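You operate a simulated robot arm through the tools that you are given. There is no shell and no other tool. Be economical: measure what you need, move in short steps, check, and stop when the job is done.

Carry out the task below with a simulated two-armed robot. There is one attempt and no reset: what you move stays moved.

## Task
Pick up the blue box file from the top of the folding table with one hand, pass it to the other hand and put it on the top of the table leaf.
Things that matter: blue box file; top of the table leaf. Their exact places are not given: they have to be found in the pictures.

The check looks at the end state, three seconds after you hand in, the way a careful person would. Anything else that was tipped, shoved, dropped, spilled or broken makes it a failure.

## Robot
Two 7-joint arms with three-finger grippers on one trunk, on a base that drives. Base frame: it is fixed to the floor where the robot stands at the start and does not move with it; the origin is under the middle of the robot, x ahead of it, y to its left, z up; the surface under the hand at the start is at about z = 0.699. Readings come in m, rad, newtons and seconds.
The left shoulder is at the start at [0.07, 0.146, 1.113], the right one opposite. With the tool pointing down near the work surface each hand reaches from about 0.22 to 0.66 m from the robot's upright axis, wherever it stands, measured 20 degrees to its own side. Places, roughly: top of the table leaf [0.5, -0.5, 0.7]. Payload 2.2 kg a hand.
The TCP of each hand is the grasp point between the finger pads, 0.028 m short of the fingertips. In the tool frame z runs along the fingers and y along their closing line. Largest opening 0.102 m; the body of the gripper starts 0.071 m behind the TCP.
Orientation is told as [roll, pitch, yaw] about the base's x, y, z axes, in that order, counted from this pose: with the fingers straight down and closing along the base's y, the tool's x points along the base's -x, its y along +y and its z along -z.

## Interface
- The arms move only by the tool servo_tool. It takes "left_rows", "right_rows" or both (then of equal length, played together; a hand with none holds still); each is a list of rows, each a list of 7 numbers: the shift along the base's x, y, z in m, then the turn, a rotation vector about the base's x, y, z in rad, then the finger opening in m, from 0 to 0.102. In form: [[dx, dy, dz, rx, ry, rz, fingers], ...]. A call has 1 to 20 rows; each row is the pose to reach, as a shift and turn from the pose commanded when the call began. A row lasts 0.2 s, in which the tool goes at most 0.05 m and 0.15 rad; a call with a longer step from one row to the next is refused whole, and so is a gripper value outside its range. Where a pose cannot be reached the arm comes as near as it can. A force on the tool above 40 N (or 10 N above the force at the start of the call, whichever is more), or a blocked arm, ends the call early, and 0.2 s more pass. Each finger halts on what it meets, pressing with about 35 N; the grip force reading is that of the motor and also rises with nothing between the fingers. The clock runs only during rows and for 0.2 s after the last one: add rows that repeat a pose to give the fingers time. It gives the time, the measured TCP pose, the force on the tool (base axes), the opening and the grip force at its end, in the units of the frame above (readings bear some noise), with the torque about the TCP (base axes, N m) and any sound that the robot's microphone picked up.
- Cameras (640 x 400 px; columns grow to the right, rows downward): "scene" is now at [0.1128, -0.0513, 1.3264]; the picture's right is [-0.64, -0.77, 0.00], its down [-0.57, 0.47, -0.68] and it looks along [0.52, -0.43, -0.74] (base axes); focal length 277 px, centre (320, 200). "left" rides on the left gripper at [0.072, 0.038, -0.086] in its tool frame; the picture's right is [-0.46, 0.89, 0.00], its down [-0.60, -0.32, -0.73] and it looks along [-0.65, -0.34, 0.68] (tool axes); focal length 256 px, centre (320, 200). "right" rides on the right gripper at [0.069, 0.044, -0.086] in its tool frame; the picture's right is [-0.53, 0.84, 0.00], its down [-0.58, -0.36, -0.73] and it looks along [-0.62, -0.39, 0.68] (tool axes); focal length 256 px, centre (320, 200).
- capture(camera): a new picture of that camera. It takes no simulated time.
- move_column(by): slides the trunk up (or, below 0, down) by that many m; the arms and the scene camera ride with it, the base frame stays. It gives what a move gives, with no picture.
- roll_base(legs): drives the robot by 1 to 6 legs, each [ahead, left, turn to the left] in m, m and rad, along the robot's own axes; the way and the turn of a leg run together, so that a leg with both is an arc; at most 1.5 m and 3.142 rad a leg. The arms and the cameras ride along, it lands a little off, and it stops where it bumps. It gives what a move gives.
- pan_tilt(pan, tilt): turns the head with the scene camera to pan (to the left, within 1.501 rad either way) and tilt (down, from -0.506 to 1.204), counted from straight ahead of the robot. It gives what a move gives.
- pixel_to_xyz(camera, pixels): for up to 12 pixels [column, row] of the newest picture of that camera ("zoom" is the newest enlarged one), the place [x, y, z] in the base frame of the surface seen there, good to about 0.002 m. It takes no simulated time.
- close_up(camera, box): a new picture of the part [left, top, right, bottom] of that camera's present view, enlarged. It takes no simulated time.
- hand_in(): hands the job in; it is judged then, once.

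Keep the steps short. Do not move on a guess: measure, check each grasp and each placing, and mend mistakes. In all there are 80 turns and 78 pictures (those below and enlarged ones count). Leave the grippers open and the arms clear of the work at the hand-in unless told otherwise, and finish with a single line.

The tools are called after "Emit:" as a command line: name --argument value ..., lists and objects as JSON in quotes. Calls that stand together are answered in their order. servo_tool: Moves the arms, as the interface text tells. Its arguments: {"type":"object","properties":{"left_rows":{"type":"array"},"right_rows":{"type":"array"}},"required":[]} The other tools are called the same way: move_column (by) slides the trunk up or down; roll_base (legs) drives the base; pan_tilt (pan, tilt) turns the head that bears the scene camera; capture (camera) takes a picture; pixel_to_xyz (camera, pixels) gives the place of the surface under pixels of a picture; close_up (camera, box) takes an enlarged picture of a part of a camera's view; hand_in () hands the job in.

At the start:

```text
time_s: 0.0
left_tool_pos: [0.4058, -0.0759, 0.9936]
left_tool_rot: [-0.001, 0.0, 0.0]
left_ft_force: [-0.4, -0.4, 0.0]
left_ft_torque: [-0.03, -0.03, -0.04]
left_finger_gap: 0.1021
left_finger_force: 0.1
right_tool_pos: [0.339, -0.4364, 0.9799]
right_tool_rot: [0.001, 0.001, 0.001]
right_ft_force: [0.7, -0.1, -0.5]
right_ft_torque: [0.03, -0.01, 0.01]
right_finger_gap: 0.1021
right_finger_force: 0.1
trunk travel left (down, up): [-0.65, 0.29]
robot x, y, heading: [0.0011, -0.0009, 0.002]
head pan, tilt: [-0.695, 0.829]
```

scene: 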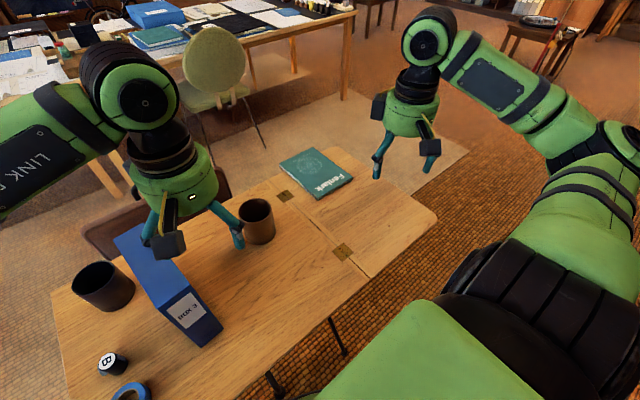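
right: 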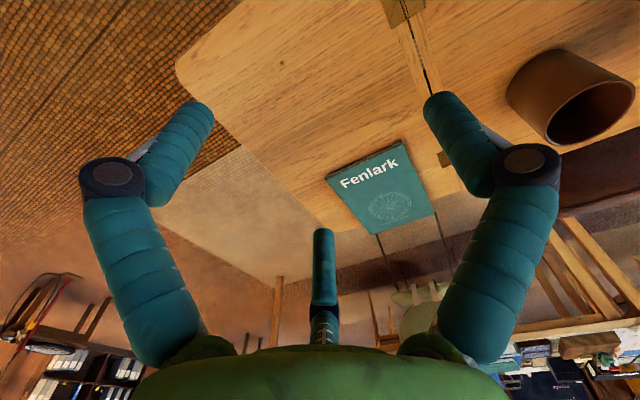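
left: 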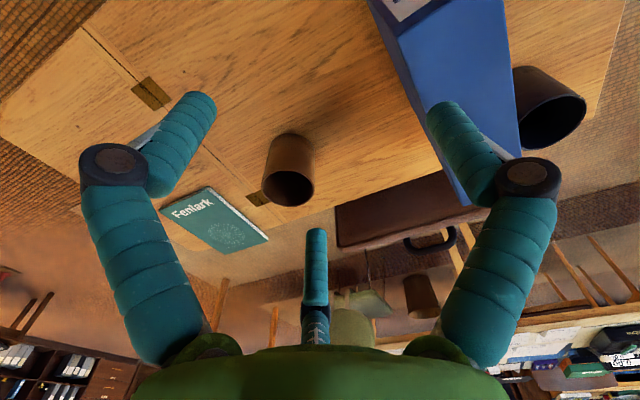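

I see the blue box file standing around (165,285), a mug at (257,220), another mug at (102,287), and a book on the leaf at (316,172). I'll measure these first.

Emit:
pixel_to_xyz --camera "scene" --pixels '[[116, 238], [138, 226], [158, 306], [186, 285], [198, 346], [222, 326], [150, 260], [257, 205], [272, 235], [316, 172], [353, 180], [435, 215]]'

Emit:
pixel_to_xyz --camera "scene" --pixels '[[280, 163], [318, 198], [310, 150], [285, 196], [343, 250], [375, 275], [320, 150], [258, 243], [110, 310], [112, 362], [132, 390], [200, 300]]'

Emit:
close_up --camera "scene" --box '[40, 180, 300, 400]'

```text
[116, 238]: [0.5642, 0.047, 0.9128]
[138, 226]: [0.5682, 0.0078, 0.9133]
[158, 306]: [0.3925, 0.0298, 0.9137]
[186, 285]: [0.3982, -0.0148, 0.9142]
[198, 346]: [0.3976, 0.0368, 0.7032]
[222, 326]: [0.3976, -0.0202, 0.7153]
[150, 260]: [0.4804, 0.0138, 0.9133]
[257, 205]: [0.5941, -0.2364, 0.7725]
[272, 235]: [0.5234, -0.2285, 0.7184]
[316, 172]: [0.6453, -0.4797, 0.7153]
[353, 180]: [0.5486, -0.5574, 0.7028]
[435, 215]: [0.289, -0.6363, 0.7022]
```

```text
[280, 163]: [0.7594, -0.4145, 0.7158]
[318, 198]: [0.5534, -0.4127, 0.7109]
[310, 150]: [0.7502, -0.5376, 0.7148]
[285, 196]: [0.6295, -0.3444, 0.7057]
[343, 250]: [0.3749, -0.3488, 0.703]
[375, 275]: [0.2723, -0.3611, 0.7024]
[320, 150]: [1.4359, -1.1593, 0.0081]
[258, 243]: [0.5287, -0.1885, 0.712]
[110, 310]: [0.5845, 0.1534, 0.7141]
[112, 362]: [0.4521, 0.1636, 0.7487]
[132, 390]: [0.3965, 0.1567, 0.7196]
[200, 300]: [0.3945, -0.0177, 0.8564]
```

```text
1.82 times, centred on (170, 290) of scene
```

zoom: 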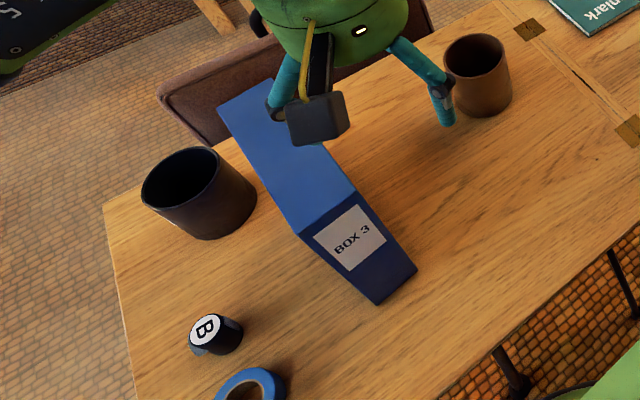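

The box top is at z≈0.914. It runs from the spine at x≈0.395 to x≈0.57, is about 0.05 wide, is centred near y≈0.018 and is yawed about +0.11. I'll move the left hand above it, with the fingertips staying above the top, and look again.

Emit:
servo_tool --left_rows '[[0.03, 0.032, 0, 0, 0, 0.04, 0.102], [0.06, 0.064, 0, 0, 0, 0.08, 0.102], [0.088, 0.095, 0, 0, 0, 0.115, 0.102], [0.088, 0.095, 0, 0, 0, 0.115, 0.102]]'

Emit:
capture --camera "left"

Emit:
capture --camera "scene"

```text
time_s: 1.0
left_tool_pos: [0.4968, 0.0199, 0.9943]
left_tool_rot: [0.001, 0.0, 0.115]
left_ft_force: [0.2, 0.3, -0.3]
left_ft_torque: [0.0, -0.02, -0.02]
left_finger_gap: 0.1021
left_finger_force: 0.1
right_tool_pos: [0.3383, -0.4366, 0.9786]
right_tool_rot: [-0.001, 0.001, 0.001]
right_ft_force: [-0.2, 0.6, 0.3]
right_ft_torque: [0.0, -0.02, -0.03]
right_finger_gap: 0.1023
right_finger_force: 0.2
trunk travel left (down, up): [-0.65, 0.29]
robot x, y, heading: [0.0018, 0.0031, 0.003]
head pan, tilt: [-0.695, 0.829]
```

```text
73 pictures are left
```

left: 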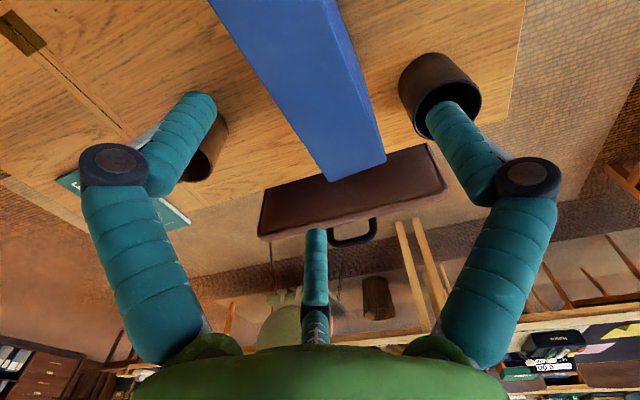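

```text
72 pictures are left
```

scene: 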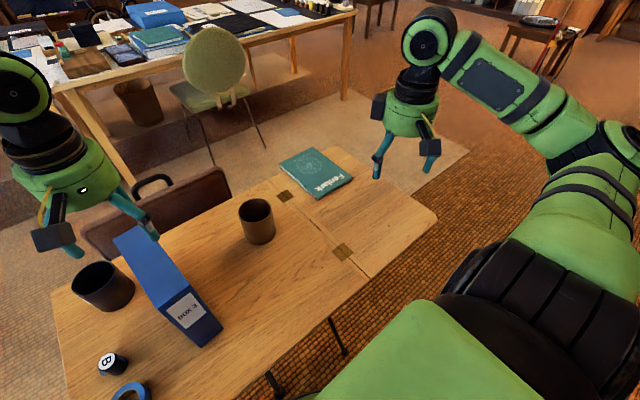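

The left hand is now above the box. I'll measure the box top and its neighbours from this view.

Emit:
pixel_to_xyz --camera "left" --pixels '[[333, 181], [384, 160], [330, 177], [262, 80], [300, 130], [340, 80], [355, 95], [310, 60], [350, 190], [300, 200], [440, 65], [200, 165]]'

Emit:
pixel_to_xyz --camera "scene" --pixels '[[114, 238], [138, 224], [143, 230], [159, 305], [187, 286], [195, 345], [222, 327], [155, 180], [180, 190], [105, 268]]'

```text
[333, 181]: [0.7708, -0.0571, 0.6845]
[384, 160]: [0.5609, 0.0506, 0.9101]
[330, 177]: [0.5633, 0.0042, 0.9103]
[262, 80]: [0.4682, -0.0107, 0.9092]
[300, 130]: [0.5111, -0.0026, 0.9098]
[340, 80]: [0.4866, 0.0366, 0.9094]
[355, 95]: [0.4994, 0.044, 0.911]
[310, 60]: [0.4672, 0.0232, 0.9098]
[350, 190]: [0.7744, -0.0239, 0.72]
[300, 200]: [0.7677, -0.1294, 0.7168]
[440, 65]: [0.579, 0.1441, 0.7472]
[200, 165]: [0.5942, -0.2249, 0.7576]
```

```text
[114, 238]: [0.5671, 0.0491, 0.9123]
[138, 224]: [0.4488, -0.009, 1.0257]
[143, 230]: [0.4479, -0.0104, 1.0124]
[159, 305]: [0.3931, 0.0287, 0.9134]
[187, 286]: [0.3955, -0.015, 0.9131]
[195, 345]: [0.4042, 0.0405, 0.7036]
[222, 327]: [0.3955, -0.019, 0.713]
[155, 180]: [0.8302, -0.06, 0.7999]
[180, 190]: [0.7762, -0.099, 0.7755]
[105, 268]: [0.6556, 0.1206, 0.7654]
```

The box is about 0.048 wide, and at x=0.497 its centre is at y≈0.019, right under the hand. I'll descend to TCP z≈0.882 with the fingers open.

Emit:
servo_tool --left_rows '[[0, 0, -0.03, 0, 0, 0, 0.102], [0, 0, -0.06, 0, 0, 0, 0.102], [0, 0, -0.09, 0, 0, 0, 0.102], [0, 0, -0.111, 0, 0, 0, 0.102], [0, 0, -0.111, 0, 0, 0, 0.102]]'

Emit:
capture --camera "left"

Emit:
close_up --camera "scene" --box '[0, 130, 280, 305]'

```text
time_s: 1.8
left_tool_pos: [0.4941, 0.0154, 0.924]
left_tool_rot: [-0.022, -0.005, 0.111]
left_ft_force: [-5.4, 0.7, 14.1]
left_ft_torque: [-0.45, 0.88, -0.07]
left_finger_gap: 0.1021
left_finger_force: 0.0
right_tool_pos: [0.3378, -0.4361, 0.979]
right_tool_rot: [0.0, -0.001, 0.002]
right_ft_force: [0.3, 0.0, -0.6]
right_ft_torque: [0.01, 0.02, -0.03]
right_finger_gap: 0.1021
right_finger_force: 0.1
trunk travel left (down, up): [-0.65, 0.29]
robot x, y, heading: [0.0001, 0.0009, -0.001]
head pan, tilt: [-0.695, 0.829]
stopped in row 3 (left hand): the force on the tool passed its limit at 61 N (the readings are from after the stop); the commanded pose is now the measured one
```

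```text
71 pictures are left
```

left: 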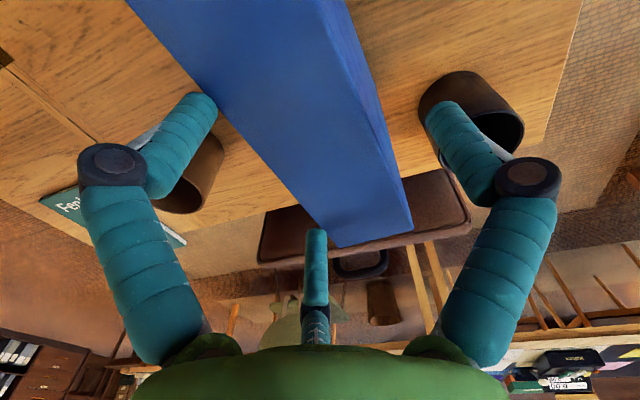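

```text
2.29 times, centred on (140, 218) of scene
```

zoom: 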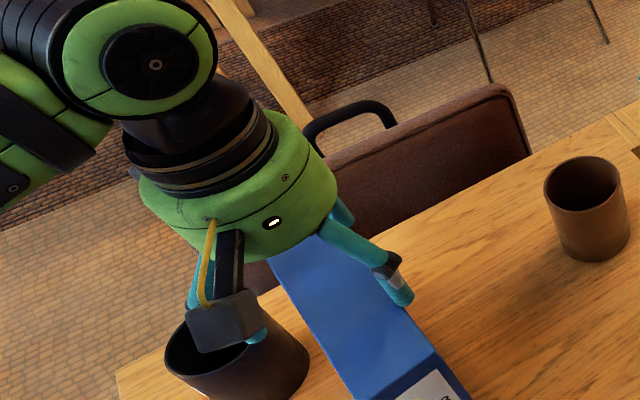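

The descent stopped on a force at TCP z=0.924. The pictures show a third teal rod, so I need to find out what touched before going on. I'll measure the hand parts.

Emit:
pixel_to_xyz --camera "zoom" --pixels '[[403, 298], [390, 275], [350, 240], [340, 208], [255, 335], [190, 285], [225, 325], [205, 345], [235, 260], [285, 265], [330, 330], [400, 330]]'

Emit:
pixel_to_xyz --camera "left" --pixels '[[316, 240], [316, 290], [316, 330], [195, 105], [445, 110], [110, 165], [525, 178], [340, 235], [330, 200], [205, 105], [435, 112], [220, 120]]'

```text
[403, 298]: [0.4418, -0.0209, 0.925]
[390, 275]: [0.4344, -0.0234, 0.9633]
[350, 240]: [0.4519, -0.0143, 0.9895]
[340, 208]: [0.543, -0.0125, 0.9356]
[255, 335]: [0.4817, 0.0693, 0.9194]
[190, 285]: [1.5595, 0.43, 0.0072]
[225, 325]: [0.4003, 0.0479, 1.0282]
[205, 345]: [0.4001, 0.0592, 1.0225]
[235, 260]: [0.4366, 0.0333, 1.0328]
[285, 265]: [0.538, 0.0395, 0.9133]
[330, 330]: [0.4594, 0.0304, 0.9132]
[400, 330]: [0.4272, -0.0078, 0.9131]
```

```text
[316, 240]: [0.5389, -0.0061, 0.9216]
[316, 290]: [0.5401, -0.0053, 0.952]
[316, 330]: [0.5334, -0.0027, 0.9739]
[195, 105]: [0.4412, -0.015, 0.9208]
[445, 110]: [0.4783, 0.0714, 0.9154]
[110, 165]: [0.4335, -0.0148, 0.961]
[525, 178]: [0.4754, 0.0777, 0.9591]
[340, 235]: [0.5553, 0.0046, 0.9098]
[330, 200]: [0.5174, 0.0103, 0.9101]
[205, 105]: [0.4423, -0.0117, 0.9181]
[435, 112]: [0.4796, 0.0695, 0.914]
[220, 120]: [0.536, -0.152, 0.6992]
```

Finger A, with its tip at about (0.441,-0.018), came down on the box's right edge, and the torque reading agrees. The hand has three prongs around the TCP. I'll lift clear and close in the air to see how the fingers really move.

Emit:
servo_tool --left_rows '[[0, 0, 0.04, 0, 0, 0, 0.102], [0, 0, 0.07, 0, 0, 0, 0.102], [0, 0, 0.07, 0, 0, 0, 0.05], [0, 0, 0.07, 0, 0, 0, 0.05], [0, 0, 0.07, 0, 0, 0, 0.05]]'

Emit:
capture --camera "left"

Emit:
capture --camera "scene"

```text
time_s: 3.0
left_tool_pos: [0.4946, 0.0164, 0.9905]
left_tool_rot: [-0.018, -0.005, 0.114]
left_ft_force: [-0.6, -1.2, 0.1]
left_ft_torque: [0.01, -0.02, 0.0]
left_finger_gap: 0.0498
left_finger_force: 0.0
right_tool_pos: [0.3387, -0.4361, 0.9794]
right_tool_rot: [-0.002, -0.001, 0.002]
right_ft_force: [0.5, 0.3, 0.0]
right_ft_torque: [0.01, 0.01, -0.01]
right_finger_gap: 0.1018
right_finger_force: 0.1
trunk travel left (down, up): [-0.65, 0.29]
robot x, y, heading: [-0.0027, -0.0008, -0.002]
head pan, tilt: [-0.695, 0.829]
```

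```text
69 pictures are left
```

left: 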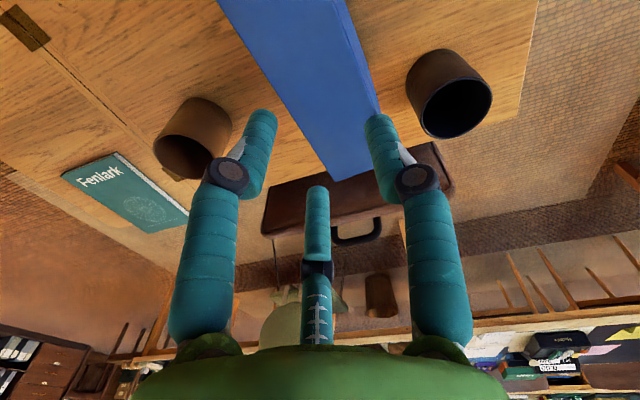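

```text
68 pictures are left
```

scene: 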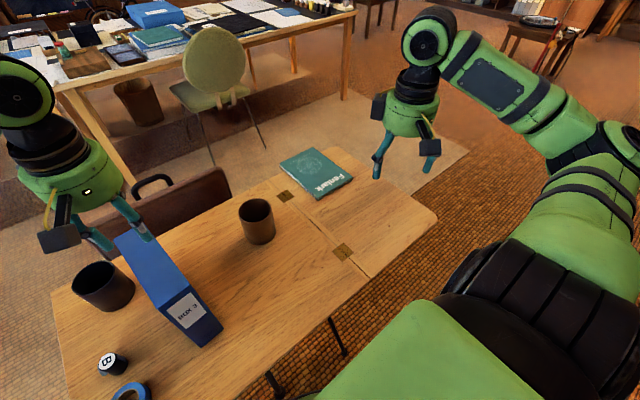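

All three prongs close toward the centre, so this is a three-finger hand. I'll measure the tips at an opening of 0.05.

Emit:
pixel_to_xyz --camera "left" --pixels '[[263, 118], [255, 150], [380, 122], [385, 150], [317, 195], [317, 230], [228, 178], [417, 180], [317, 268], [240, 148], [405, 152], [200, 280]]'

Emit:
close_up --camera "left" --box '[160, 80, 480, 280]'

```text
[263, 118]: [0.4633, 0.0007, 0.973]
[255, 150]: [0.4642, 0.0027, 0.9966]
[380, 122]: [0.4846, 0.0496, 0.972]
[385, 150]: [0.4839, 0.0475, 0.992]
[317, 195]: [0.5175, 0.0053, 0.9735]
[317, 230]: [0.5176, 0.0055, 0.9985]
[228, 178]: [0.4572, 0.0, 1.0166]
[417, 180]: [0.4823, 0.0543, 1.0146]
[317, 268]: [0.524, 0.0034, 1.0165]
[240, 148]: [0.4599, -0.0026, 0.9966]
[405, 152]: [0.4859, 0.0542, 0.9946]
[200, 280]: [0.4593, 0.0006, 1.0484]
```

```text
2.00 times, centred on (320, 180) of left
```

zoom: 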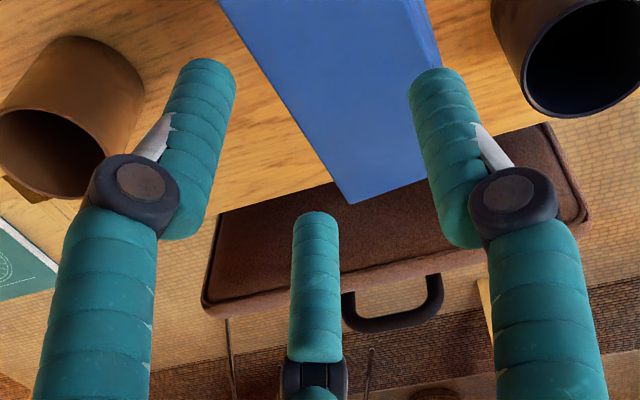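

Measured against the TCP, prong B sits at tool +y, and A and C sit at −y and ±x. So B opposes A and C along y. The box centre must be about 0.014 toward B from the TCP. I'll shift, open and level, then check before descending.

Emit:
servo_tool --left_rows '[[0.0054, -0.0108, 0, 0.018, 0.005, 0, 0.102], [0.0054, -0.0108, -0.02, 0.018, 0.005, 0, 0.102], [0.0054, -0.0108, -0.045, 0.018, 0.005, 0, 0.102], [0.0054, -0.0108, -0.045, 0.018, 0.005, 0, 0.102]]'

Emit:
capture --camera "left"

```text
time_s: 4.0
left_tool_pos: [0.5003, 0.0025, 0.9452]
left_tool_rot: [-0.002, -0.002, 0.114]
left_ft_force: [-0.3, 0.8, -0.3]
left_ft_torque: [-0.02, -0.01, 0.01]
left_finger_gap: 0.1018
left_finger_force: 0.0
right_tool_pos: [0.3381, -0.4365, 0.9786]
right_tool_rot: [-0.001, 0.0, 0.001]
right_ft_force: [0.7, -0.3, 0.6]
right_ft_torque: [0.0, 0.02, -0.02]
right_finger_gap: 0.1018
right_finger_force: 0.0
trunk travel left (down, up): [-0.65, 0.29]
robot x, y, heading: [0.001, -0.0006, 0.003]
head pan, tilt: [-0.695, 0.829]
```

```text
66 pictures are left
```

left: 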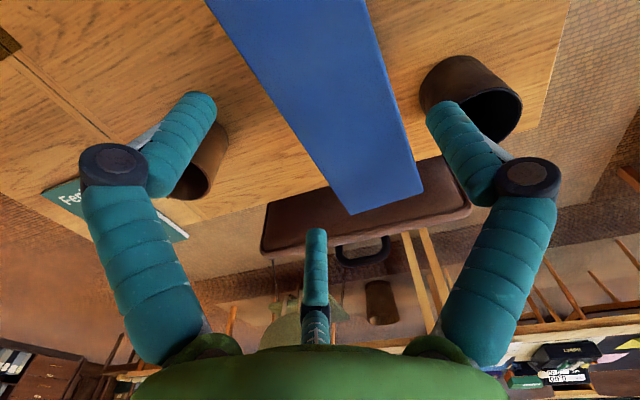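

I'll measure the prong tips against the box edges before going down.

Emit:
pixel_to_xyz --camera "left" --pixels '[[205, 103], [200, 120], [212, 112], [433, 112], [445, 120], [316, 235], [308, 245], [325, 245], [350, 212], [421, 190], [280, 110], [395, 100]]'

Emit:
close_up --camera "scene" --box '[0, 130, 280, 305]'

```text
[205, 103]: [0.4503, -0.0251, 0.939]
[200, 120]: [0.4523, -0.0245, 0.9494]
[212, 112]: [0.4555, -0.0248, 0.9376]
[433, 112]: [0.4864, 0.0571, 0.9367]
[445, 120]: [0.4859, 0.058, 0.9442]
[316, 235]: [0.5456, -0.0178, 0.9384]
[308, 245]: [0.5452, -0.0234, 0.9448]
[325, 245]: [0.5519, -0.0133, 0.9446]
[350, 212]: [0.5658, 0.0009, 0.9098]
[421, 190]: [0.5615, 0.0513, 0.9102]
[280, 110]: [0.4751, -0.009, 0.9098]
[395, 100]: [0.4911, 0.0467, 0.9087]
```

```text
2.29 times, centred on (140, 218) of scene
```

zoom: 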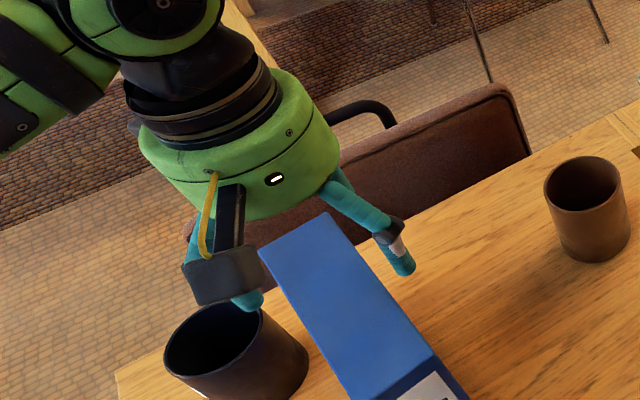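

A and C clear the right edge by about 0.012, and B clears the left by about 0.008. I'll descend to TCP z≈0.882.

Emit:
servo_tool --left_rows '[[0, 0, -0.02, 0, 0, 0, 0.102], [0, 0, -0.04, 0, 0, 0, 0.102], [0, 0, -0.063, 0, 0, 0, 0.102], [0, 0, -0.063, 0, 0, 0, 0.102]]'

Emit:
capture --camera "left"

```text
time_s: 5.0
left_tool_pos: [0.5008, 0.0033, 0.8831]
left_tool_rot: [-0.002, -0.003, 0.113]
left_ft_force: [-0.4, -0.4, 0.2]
left_ft_torque: [0.0, 0.0, 0.0]
left_finger_gap: 0.1019
left_finger_force: 0.0
right_tool_pos: [0.339, -0.4355, 0.9807]
right_tool_rot: [0.0, 0.0, 0.001]
right_ft_force: [-0.3, 0.4, 0.7]
right_ft_torque: [-0.01, -0.02, 0.02]
right_finger_gap: 0.1019
right_finger_force: 0.1
trunk travel left (down, up): [-0.65, 0.29]
robot x, y, heading: [0.0013, 0.0004, 0.0]
head pan, tilt: [-0.695, 0.829]
```

```text
64 pictures are left
```

left: 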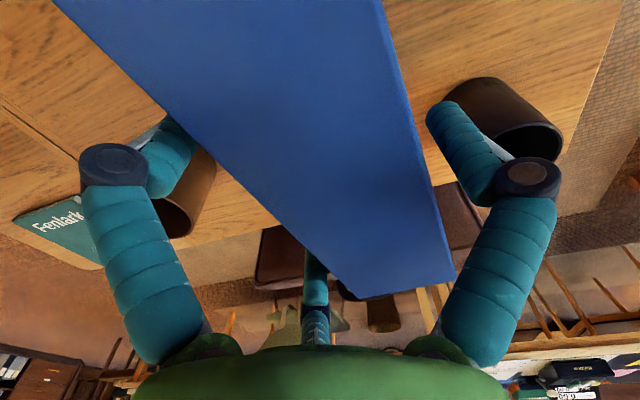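

The prongs now straddle the box without touching it. I'll close gently.

Emit:
servo_tool --left_rows '[[0, 0, 0, 0, 0, 0, 0.085], [0, 0, 0, 0, 0, 0, 0.075], [0, 0, 0, 0, 0, 0, 0.068], [0, 0, 0, 0, 0, 0, 0.06], [0, 0, 0, 0, 0, 0, 0.05], [0, 0, 0, 0, 0, 0, 0.04]]'

Emit:
capture --camera "left"

Emit:
capture --camera "scene"

```text
time_s: 6.4
left_tool_pos: [0.5014, 0.0052, 0.8833]
left_tool_rot: [-0.002, -0.005, 0.115]
left_ft_force: [0.3, 5.2, 3.8]
left_ft_torque: [0.61, 0.02, -0.08]
left_finger_gap: 0.0774
left_finger_force: 34.6
right_tool_pos: [0.3385, -0.4353, 0.9796]
right_tool_rot: [-0.001, -0.001, 0.002]
right_ft_force: [0.3, -0.1, 0.1]
right_ft_torque: [0.01, -0.01, 0.01]
right_finger_gap: 0.102
right_finger_force: 0.0
trunk travel left (down, up): [-0.65, 0.29]
robot x, y, heading: [0.0044, 0.0002, 0.003]
head pan, tilt: [-0.695, 0.829]
```

```text
63 pictures are left
```

left: 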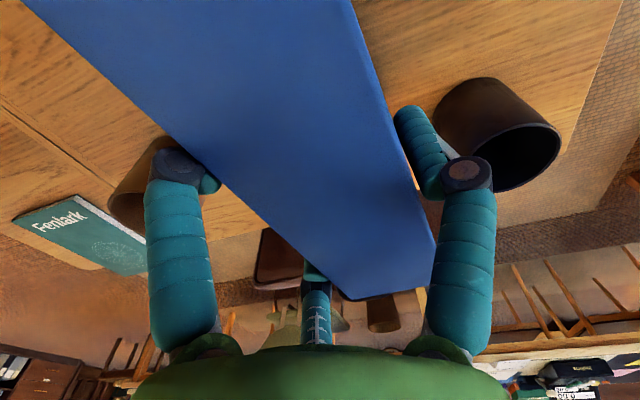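

```text
62 pictures are left
```

scene: 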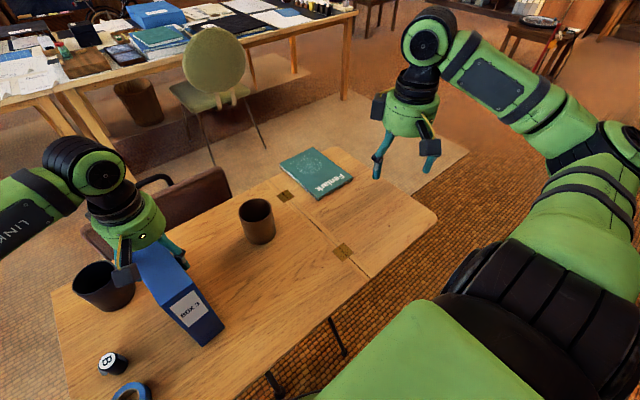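

The grip holds at a 0.077 gap and 34.6 N, with prongs on both sides. I'll lift a few centimetres and check.

Emit:
servo_tool --left_rows '[[0, 0, 0.01, 0, 0, 0, 0.04], [0, 0, 0.03, 0, 0, 0, 0.04], [0, 0, 0.05, 0, 0, 0, 0.04], [0, 0, 0.05, 0, 0, 0, 0.04]]'

Emit:
capture --camera "scene"

Emit:
capture --camera "left"

```text
time_s: 7.4
left_tool_pos: [0.5023, 0.0027, 0.9332]
left_tool_rot: [-0.003, 0.001, 0.114]
left_ft_force: [-0.3, -0.6, -6.8]
left_ft_torque: [-0.1, -0.14, -0.01]
left_finger_gap: 0.0772
left_finger_force: 34.8
right_tool_pos: [0.34, -0.4359, 0.9787]
right_tool_rot: [-0.001, 0.002, 0.002]
right_ft_force: [0.2, -0.3, 0.2]
right_ft_torque: [0.01, -0.01, 0.01]
right_finger_gap: 0.1022
right_finger_force: 0.1
trunk travel left (down, up): [-0.65, 0.29]
robot x, y, heading: [0.0024, 0.0007, -0.005]
head pan, tilt: [-0.695, 0.829]
```

```text
61 pictures are left
```

scene: 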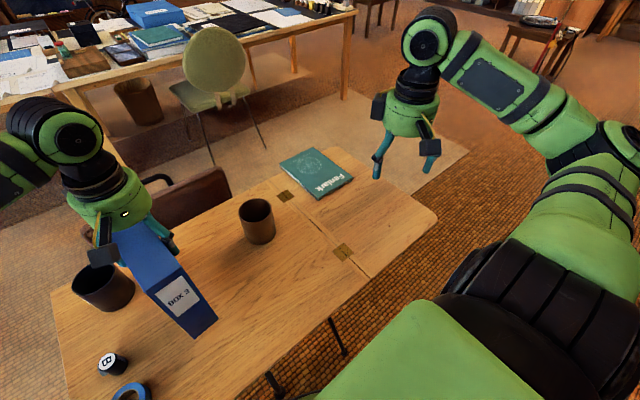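

```text
60 pictures are left
```

left: 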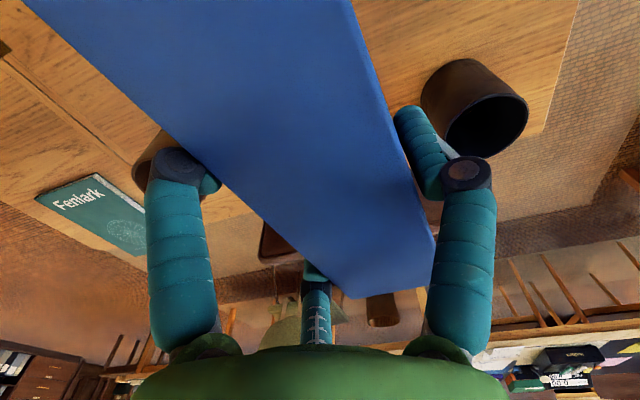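

The box is held, the load is about 6.8 N, and nothing slipped. I'll lift it to a bottom height of about 0.857, above the mugs, and yaw it +0.7 so the spine turns toward the right hand.

Emit:
servo_tool --left_rows '[[0, 0, 0.03, 0, 0, 0, 0.04], [0, 0, 0.06, 0, 0, 0.1, 0.04], [0, 0, 0.09, 0, 0, 0.22, 0.04], [0, -0.005, 0.107, 0, 0, 0.34, 0.04], [0, -0.01, 0.107, 0, 0, 0.46, 0.04], [0, -0.01, 0.107, 0, 0, 0.58, 0.04], [0, -0.01, 0.107, 0, 0, 0.7, 0.04], [0, -0.01, 0.107, 0, 0, 0.7, 0.04]]'

Emit:
capture --camera "scene"

```text
time_s: 9.2
left_tool_pos: [0.5011, -0.0051, 1.0403]
left_tool_rot: [0.0, -0.002, 0.815]
left_ft_force: [-0.4, -0.3, -6.7]
left_ft_torque: [0.08, -0.16, 0.0]
left_finger_gap: 0.0773
left_finger_force: 34.6
right_tool_pos: [0.3405, -0.4365, 0.9782]
right_tool_rot: [0.001, 0.002, 0.0]
right_ft_force: [0.1, 0.7, -0.5]
right_ft_torque: [0.03, -0.01, -0.01]
right_finger_gap: 0.102
right_finger_force: 0.0
trunk travel left (down, up): [-0.65, 0.29]
robot x, y, heading: [0.0004, 0.0006, 0.004]
head pan, tilt: [-0.695, 0.829]
```

```text
59 pictures are left
```

scene: 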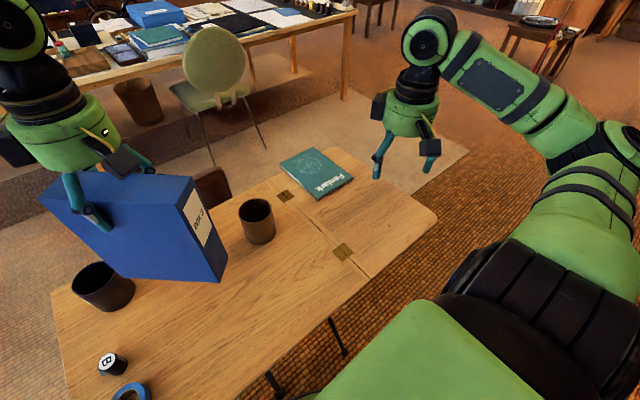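

The box is level, with its spine facing the right hand. Next I'll reorient the right hand to pitch −1.31, yaw 0.81, at about its current place and away from everything.

Emit:
servo_tool --right_rows '[[0, 0, 0, 0.044, -0.103, 0.057, 0.102], [0, 0, 0, 0.088, -0.206, 0.115, 0.102], [0, 0, 0, 0.132, -0.308, 0.172, 0.102], [0, 0, 0, 0.176, -0.411, 0.229, 0.102], [0, 0, 0, 0.22, -0.514, 0.287, 0.102], [0, 0, 0, 0.264, -0.617, 0.344, 0.102], [0, 0, 0, 0.308, -0.72, 0.401, 0.102], [0, 0, 0, 0.352, -0.822, 0.459, 0.102], [0, 0, 0, 0.397, -0.925, 0.516, 0.102], [0, 0, 0, 0.441, -1.028, 0.573, 0.102], [0, 0, 0, 0.485, -1.131, 0.631, 0.102], [0, 0, 0, 0.5287, -1.2335, 0.6883, 0.102], [0, 0, 0, 0.5287, -1.2335, 0.6883, 0.102]]'

Emit:
capture --camera "scene"

Emit:
capture --camera "right"

```text
time_s: 12.0
left_tool_pos: [0.5021, -0.0047, 1.0403]
left_tool_rot: [0.0, -0.002, 0.813]
left_ft_force: [0.5, -0.1, -7.6]
left_ft_torque: [0.06, -0.18, 0.0]
left_finger_gap: 0.0768
left_finger_force: 35.2
right_tool_pos: [0.3389, -0.4354, 0.9784]
right_tool_rot: [-0.005, -1.31, 0.818]
right_ft_force: [0.1, -0.2, -0.2]
right_ft_torque: [-0.01, 0.0, -0.03]
right_finger_gap: 0.102
right_finger_force: 0.1
trunk travel left (down, up): [-0.65, 0.29]
robot x, y, heading: [0.0003, -0.0038, 0.001]
head pan, tilt: [-0.695, 0.829]
```

```text
58 pictures are left
```

scene: 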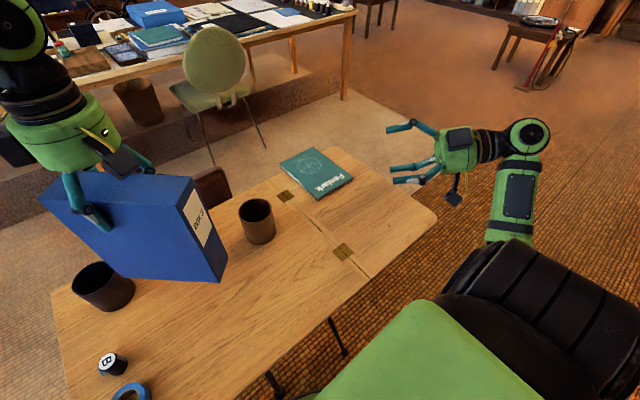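

```text
57 pictures are left
```

right: 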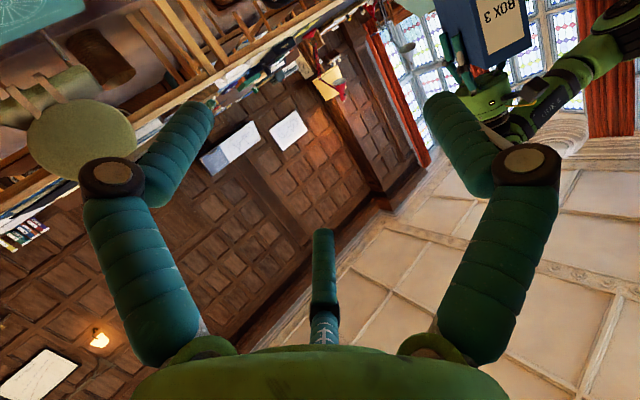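

Fully reached. I'll measure the spine face and top corners of the held box.

Emit:
pixel_to_xyz --camera "scene" --pixels '[[182, 211], [194, 180], [218, 281], [225, 260], [200, 230], [190, 212], [120, 195], [100, 225], [48, 198], [200, 270]]'

Emit:
close_up --camera "scene" --box '[0, 120, 280, 295]'

```text
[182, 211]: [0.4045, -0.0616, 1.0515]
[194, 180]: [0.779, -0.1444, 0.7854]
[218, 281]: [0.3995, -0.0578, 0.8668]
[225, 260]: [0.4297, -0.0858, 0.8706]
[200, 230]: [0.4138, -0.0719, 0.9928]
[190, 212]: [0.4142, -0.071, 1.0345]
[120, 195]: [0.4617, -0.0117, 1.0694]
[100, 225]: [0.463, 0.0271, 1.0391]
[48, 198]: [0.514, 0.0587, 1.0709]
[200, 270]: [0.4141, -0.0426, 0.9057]
```

```text
2.29 times, centred on (140, 208) of scene
```

zoom: 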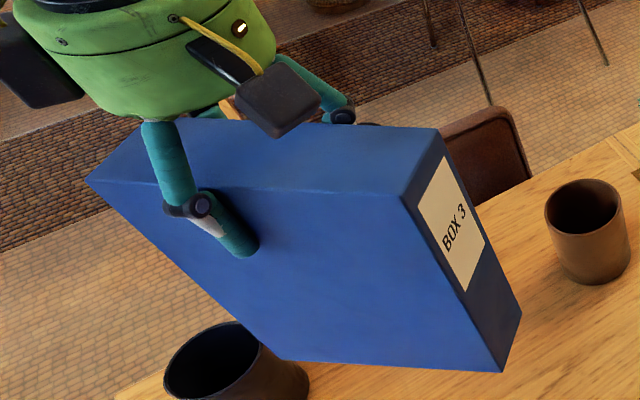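

The spine centre is at about (0.418,-0.074), with the top at 1.068. I'll bring the right hand to a pre-approach 0.09 short of the spine, at z≈0.952, then check.

Emit:
servo_tool --right_rows '[[0.004, 0.041, -0.026, 0, 0, 0, 0.102], [0.008, 0.082, -0.026, 0, 0, 0, 0.102], [0.012, 0.123, -0.026, 0, 0, 0, 0.102], [0.016, 0.164, -0.026, 0, 0, 0, 0.102], [0.02, 0.205, -0.026, 0, 0, 0, 0.102], [0.024, 0.246, -0.026, 0, 0, 0, 0.102], [0.027, 0.286, -0.026, 0, 0, 0, 0.102], [0.027, 0.286, -0.026, 0, 0, 0, 0.102]]'

Emit:
capture --camera "scene"

Emit:
capture --camera "right"

```text
time_s: 13.8
left_tool_pos: [0.5024, -0.0058, 1.0404]
left_tool_rot: [0.0, -0.001, 0.812]
left_ft_force: [0.0, -0.6, -6.7]
left_ft_torque: [0.09, -0.19, -0.02]
left_finger_gap: 0.077
left_finger_force: 35.2
right_tool_pos: [0.391, -0.1643, 0.938]
right_tool_rot: [-0.004, -1.311, 0.812]
right_ft_force: [0.1, 0.0, 0.2]
right_ft_torque: [0.01, -0.01, 0.03]
right_finger_gap: 0.102
right_finger_force: 0.0
right hand out of reach, approached as far as the arm can: row 6, 7, 8
trunk travel left (down, up): [-0.65, 0.29]
robot x, y, heading: [0.001, -0.0002, -0.002]
head pan, tilt: [-0.695, 0.829]
```

```text
55 pictures are left
```

scene: 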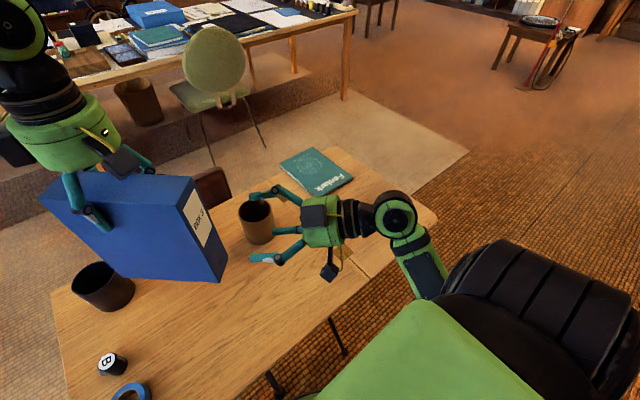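

```text
54 pictures are left
```

right: 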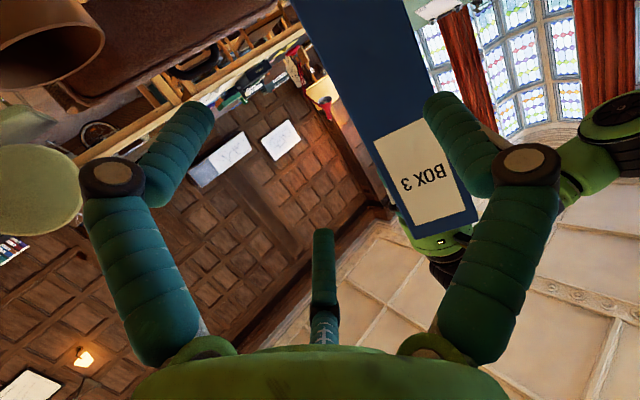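

The right arm is too folded to get that close to the trunk. I'll carry the held box 0.065 ahead and 0.02 right instead, which gives it room.

Emit:
servo_tool --left_rows '[[0.02, -0.006, 0, 0, 0, 0, 0.04], [0.045, -0.014, 0, 0, 0, 0, 0.04], [0.065, -0.02, 0, 0, 0, 0, 0.04], [0.065, -0.02, 0, 0, 0, 0, 0.04]]'

Emit:
capture --camera "scene"

```text
time_s: 14.8
left_tool_pos: [0.564, -0.0229, 1.0402]
left_tool_rot: [-0.001, -0.003, 0.812]
left_ft_force: [0.6, 0.7, -6.8]
left_ft_torque: [0.02, -0.14, 0.01]
left_finger_gap: 0.0771
left_finger_force: 35.1
right_tool_pos: [0.3899, -0.1632, 0.9392]
right_tool_rot: [-0.001, -1.308, 0.812]
right_ft_force: [0.2, -1.3, -0.6]
right_ft_torque: [0.03, -0.01, 0.0]
right_finger_gap: 0.1018
right_finger_force: 0.1
trunk travel left (down, up): [-0.65, 0.29]
robot x, y, heading: [-0.0004, 0.0001, -0.001]
head pan, tilt: [-0.695, 0.829]
```

```text
53 pictures are left
```

scene: 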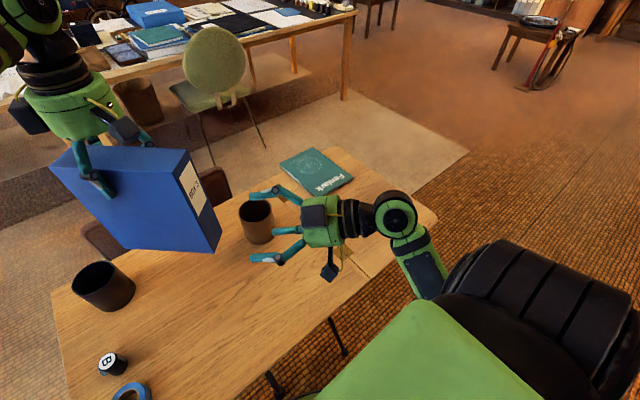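

The spine centre should now be near (0.480,-0.092). I'll bring the right hand to the pre-approach with a small step and check the reading.

Emit:
servo_tool --right_rows '[[0.025, 0.004, 0, 0, 0, 0, 0.102], [0.049, 0.007, 0, 0, 0, 0, 0.102], [0.049, 0.007, 0, 0, 0, 0, 0.102]]'

Emit:
pixel_to_xyz --camera "scene" --pixels '[[175, 185], [188, 155], [211, 250], [219, 235], [200, 220], [192, 195], [185, 175], [100, 150]]'

```text
time_s: 15.6
left_tool_pos: [0.5638, -0.0237, 1.0408]
left_tool_rot: [-0.001, -0.003, 0.813]
left_ft_force: [-0.2, -0.5, -7.7]
left_ft_torque: [0.02, -0.17, -0.01]
left_finger_gap: 0.0768
left_finger_force: 35.4
right_tool_pos: [0.4397, -0.1565, 0.9397]
right_tool_rot: [-0.003, -1.309, 0.812]
right_ft_force: [-0.2, 0.1, 0.3]
right_ft_torque: [-0.02, -0.03, -0.03]
right_finger_gap: 0.1022
right_finger_force: 0.1
trunk travel left (down, up): [-0.65, 0.29]
robot x, y, heading: [0.0011, -0.0015, -0.0]
head pan, tilt: [-0.695, 0.829]
```

```text
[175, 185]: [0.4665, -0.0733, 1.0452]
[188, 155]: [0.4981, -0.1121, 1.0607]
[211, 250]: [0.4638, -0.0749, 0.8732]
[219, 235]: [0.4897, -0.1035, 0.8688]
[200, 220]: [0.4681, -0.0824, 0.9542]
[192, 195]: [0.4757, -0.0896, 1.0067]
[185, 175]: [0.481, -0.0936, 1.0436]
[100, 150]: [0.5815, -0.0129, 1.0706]
```

The reading matches the target. I'll look from the right hand and the scene before moving the prongs in.

Emit:
capture --camera "right"

Emit:
close_up --camera "scene" --box '[60, 100, 380, 300]'

```text
52 pictures are left
```

right: 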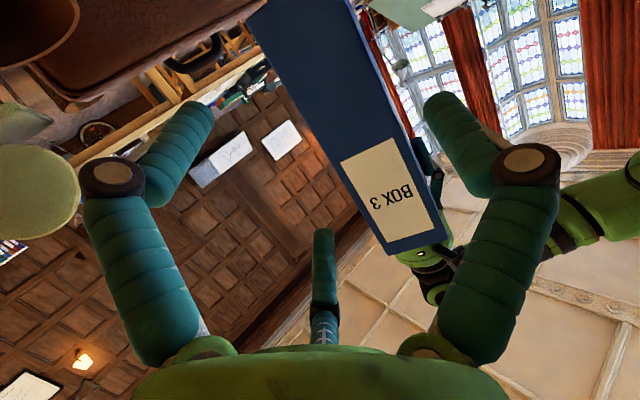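

```text
2.00 times, centred on (220, 200) of scene
```

zoom: 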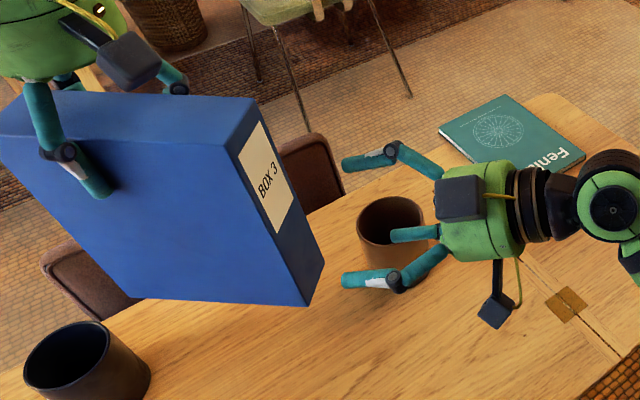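

Aligned: in box axes the TCP is −0.075 along and −0.0136 across, which is what I want. I'll advance 0.065 along the box axis and raise 0.012.

Emit:
servo_tool --right_rows '[[0.0137, 0.0145, 0.012, 0, 0, 0, 0.102], [0.0275, 0.0291, 0.012, 0, 0, 0, 0.102], [0.0447, 0.0473, 0.012, 0, 0, 0, 0.102], [0.0447, 0.0473, 0.012, 0, 0, 0, 0.102]]'

Emit:
capture --camera "right"

Emit:
close_up --camera "scene" --box '[60, 100, 380, 300]'

```text
time_s: 16.6
left_tool_pos: [0.5651, -0.0232, 1.04]
left_tool_rot: [-0.001, -0.001, 0.812]
left_ft_force: [-0.8, -0.7, -6.6]
left_ft_torque: [0.06, -0.18, 0.02]
left_finger_gap: 0.0769
left_finger_force: 35.4
right_tool_pos: [0.4846, -0.1101, 0.9497]
right_tool_rot: [-0.002, -1.309, 0.812]
right_ft_force: [-0.4, -0.2, 0.0]
right_ft_torque: [0.01, -0.01, -0.01]
right_finger_gap: 0.102
right_finger_force: 0.1
trunk travel left (down, up): [-0.65, 0.29]
robot x, y, heading: [-0.0015, -0.0, 0.002]
head pan, tilt: [-0.695, 0.829]
```

```text
50 pictures are left
```

right: 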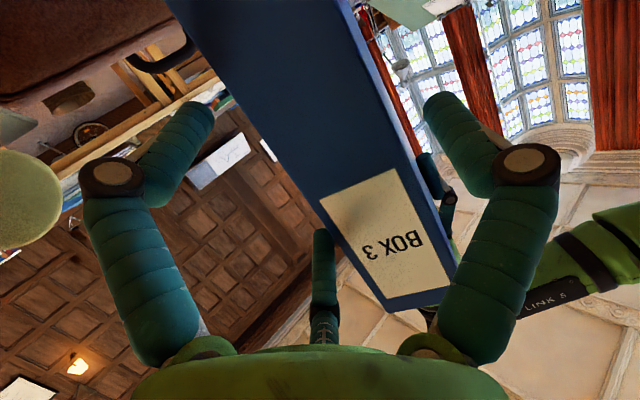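

```text
2.00 times, centred on (220, 200) of scene
```

zoom: 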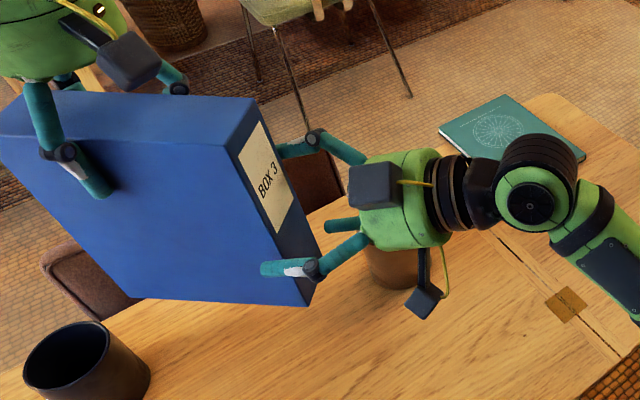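

The prongs pass on either side of the spine without touching it. I'll advance the last 0.05 in small steps.

Emit:
servo_tool --right_rows '[[0.0103, 0.0109, 0, 0, 0, 0, 0.102], [0.0206, 0.0218, 0, 0, 0, 0, 0.102], [0.0309, 0.0327, 0, 0, 0, 0, 0.102], [0.0344, 0.0364, 0, 0, 0, 0, 0.102], [0.0344, 0.0364, 0, 0, 0, 0, 0.102]]'

Emit:
capture --camera "right"

Emit:
close_up --camera "scene" --box '[60, 100, 380, 300]'

```text
time_s: 17.8
left_tool_pos: [0.5653, -0.0242, 1.0393]
left_tool_rot: [0.002, 0.0, 0.814]
left_ft_force: [0.4, -0.5, -7.7]
left_ft_torque: [0.08, -0.17, -0.01]
left_finger_gap: 0.0771
left_finger_force: 35.3
right_tool_pos: [0.5188, -0.0727, 0.9506]
right_tool_rot: [-0.005, -1.309, 0.813]
right_ft_force: [0.4, -1.0, 0.0]
right_ft_torque: [0.02, 0.03, 0.01]
right_finger_gap: 0.1019
right_finger_force: 0.1
trunk travel left (down, up): [-0.65, 0.29]
robot x, y, heading: [-0.0005, 0.0011, -0.004]
head pan, tilt: [-0.695, 0.829]
```

```text
48 pictures are left
```

right: 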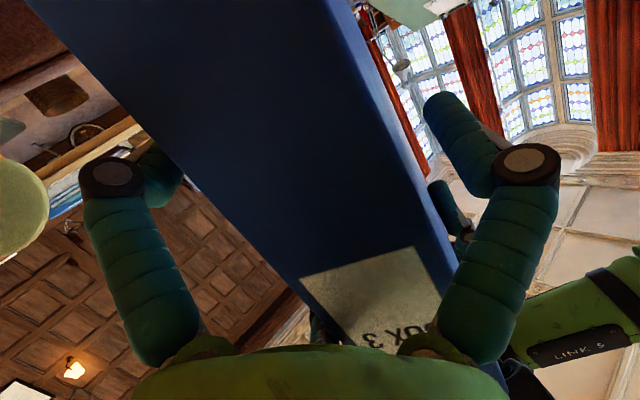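

```text
2.00 times, centred on (220, 200) of scene
```

zoom: 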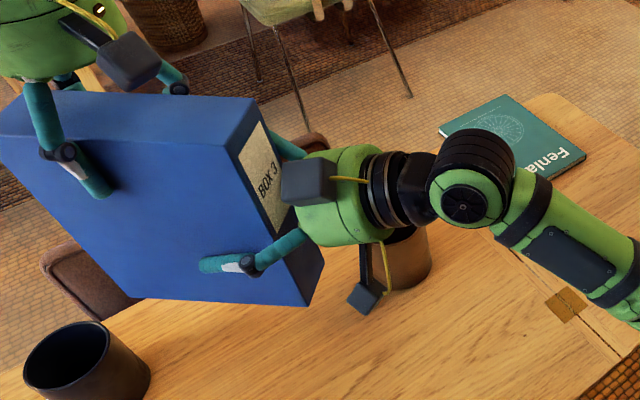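

No contact yet and the position is right. I'll close the right hand gradually while the left keeps holding.

Emit:
servo_tool --right_rows '[[0, 0, 0, 0, 0, 0, 0.09], [0, 0, 0, 0, 0, 0, 0.083], [0, 0, 0, 0, 0, 0, 0.078], [0, 0, 0, 0, 0, 0, 0.07], [0, 0, 0, 0, 0, 0, 0.06], [0, 0, 0, 0, 0, 0, 0.04]]'

Emit:
capture --camera "right"

Emit:
close_up --camera "scene" --box '[60, 100, 380, 300]'

```text
time_s: 19.2
left_tool_pos: [0.5649, -0.0232, 1.0401]
left_tool_rot: [0.001, -0.002, 0.814]
left_ft_force: [-0.6, 9.1, -12.0]
left_ft_torque: [-0.36, -1.41, -1.5]
left_finger_gap: 0.0771
left_finger_force: 34.7
right_tool_pos: [0.521, -0.0731, 0.9509]
right_tool_rot: [0.002, -1.311, 0.809]
right_ft_force: [0.8, -8.3, 3.8]
right_ft_torque: [1.35, 1.1, 1.1]
right_finger_gap: 0.0807
right_finger_force: 34.7
trunk travel left (down, up): [-0.65, 0.29]
robot x, y, heading: [0.002, -0.0019, 0.001]
head pan, tilt: [-0.695, 0.829]
```

```text
46 pictures are left
```

right: 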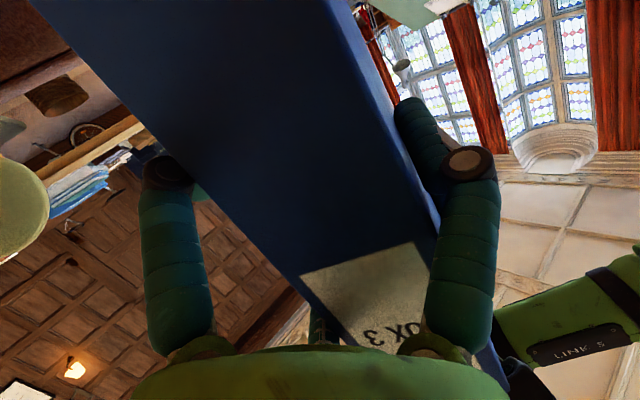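

```text
2.00 times, centred on (220, 200) of scene
```

zoom: 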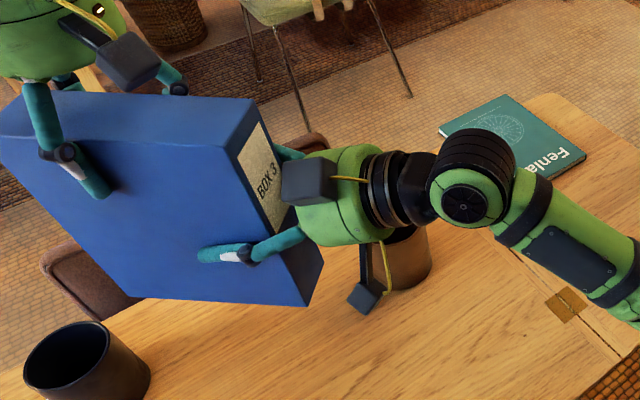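

The right grip reads 34.7 N at a 0.081 gap, with prongs on both sides and the left still holding. I'll open the left hand and watch the right's load.

Emit:
servo_tool --left_rows '[[0, 0, 0, 0, 0, 0, 0.08], [0, 0, 0, 0, 0, 0, 0.09], [0, 0, 0, 0, 0, 0, 0.102], [0, 0, 0, 0, 0, 0, 0.102]]' --right_rows '[[0, 0, 0, 0, 0, 0, 0.04], [0, 0, 0, 0, 0, 0, 0.04], [0, 0, 0, 0, 0, 0, 0.04], [0, 0, 0, 0, 0, 0, 0.04]]'

Emit:
capture --camera "left"

Emit:
close_up --camera "scene" --box '[60, 100, 380, 300]'

```text
time_s: 20.2
left_tool_pos: [0.5641, -0.0242, 1.0391]
left_tool_rot: [0.001, -0.001, 0.815]
left_ft_force: [0.4, 0.3, 0.0]
left_ft_torque: [-0.02, 0.01, -0.02]
left_finger_gap: 0.1021
left_finger_force: 0.0
right_tool_pos: [0.5205, -0.0729, 0.95]
right_tool_rot: [-0.002, -1.31, 0.814]
right_ft_force: [-0.6, -0.2, -0.4]
right_ft_torque: [-0.28, 0.18, 0.02]
right_finger_gap: 0.079
right_finger_force: 35.3
trunk travel left (down, up): [-0.65, 0.29]
robot x, y, heading: [-0.0029, -0.0042, -0.001]
head pan, tilt: [-0.695, 0.829]
```

```text
44 pictures are left
```

left: 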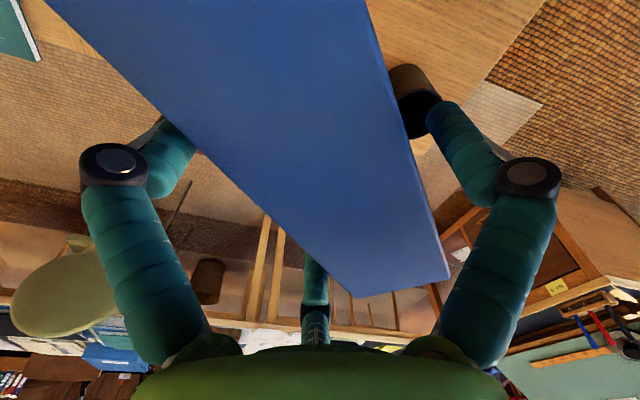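

```text
2.00 times, centred on (220, 200) of scene
```

zoom: 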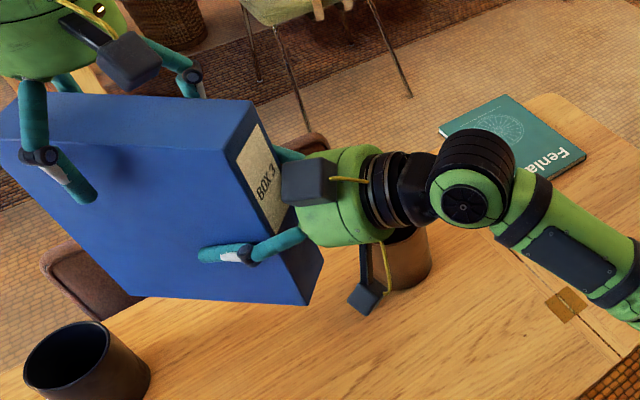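

The box stays put with the left open, and the right carries the load torque. I'll raise the left hand straight up out of the way and re-read.

Emit:
servo_tool --left_rows '[[0, 0, 0.02, 0, 0, 0, 0.102], [0, 0, 0.045, 0, 0, 0, 0.102], [0, 0, 0.08, 0, 0, 0, 0.102], [0, 0, 0.1, 0, 0, 0, 0.102], [0, 0, 0.1, 0, 0, 0, 0.102]]'

Emit:
capture --camera "scene"

```text
time_s: 21.4
left_tool_pos: [0.5532, -0.0196, 1.1304]
left_tool_rot: [0.001, -0.003, 0.814]
left_ft_force: [0.8, -0.6, -0.5]
left_ft_torque: [-0.01, 0.0, 0.01]
left_finger_gap: 0.1021
left_finger_force: 0.1
left hand out of reach, approached as far as the arm can: row 3, 4, 5
right_tool_pos: [0.5203, -0.0738, 0.9507]
right_tool_rot: [0.0, -1.308, 0.81]
right_ft_force: [0.2, 0.2, 0.3]
right_ft_torque: [-0.33, 0.17, 0.02]
right_finger_gap: 0.079
right_finger_force: 34.9
trunk travel left (down, up): [-0.65, 0.29]
robot x, y, heading: [0.001, 0.0021, 0.002]
head pan, tilt: [-0.695, 0.829]
```

```text
42 pictures are left
```

scene: 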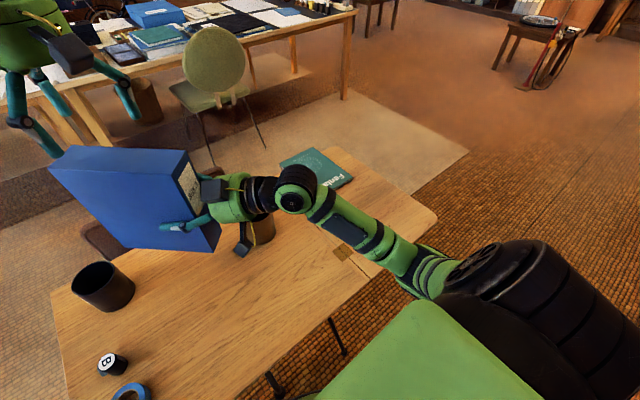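

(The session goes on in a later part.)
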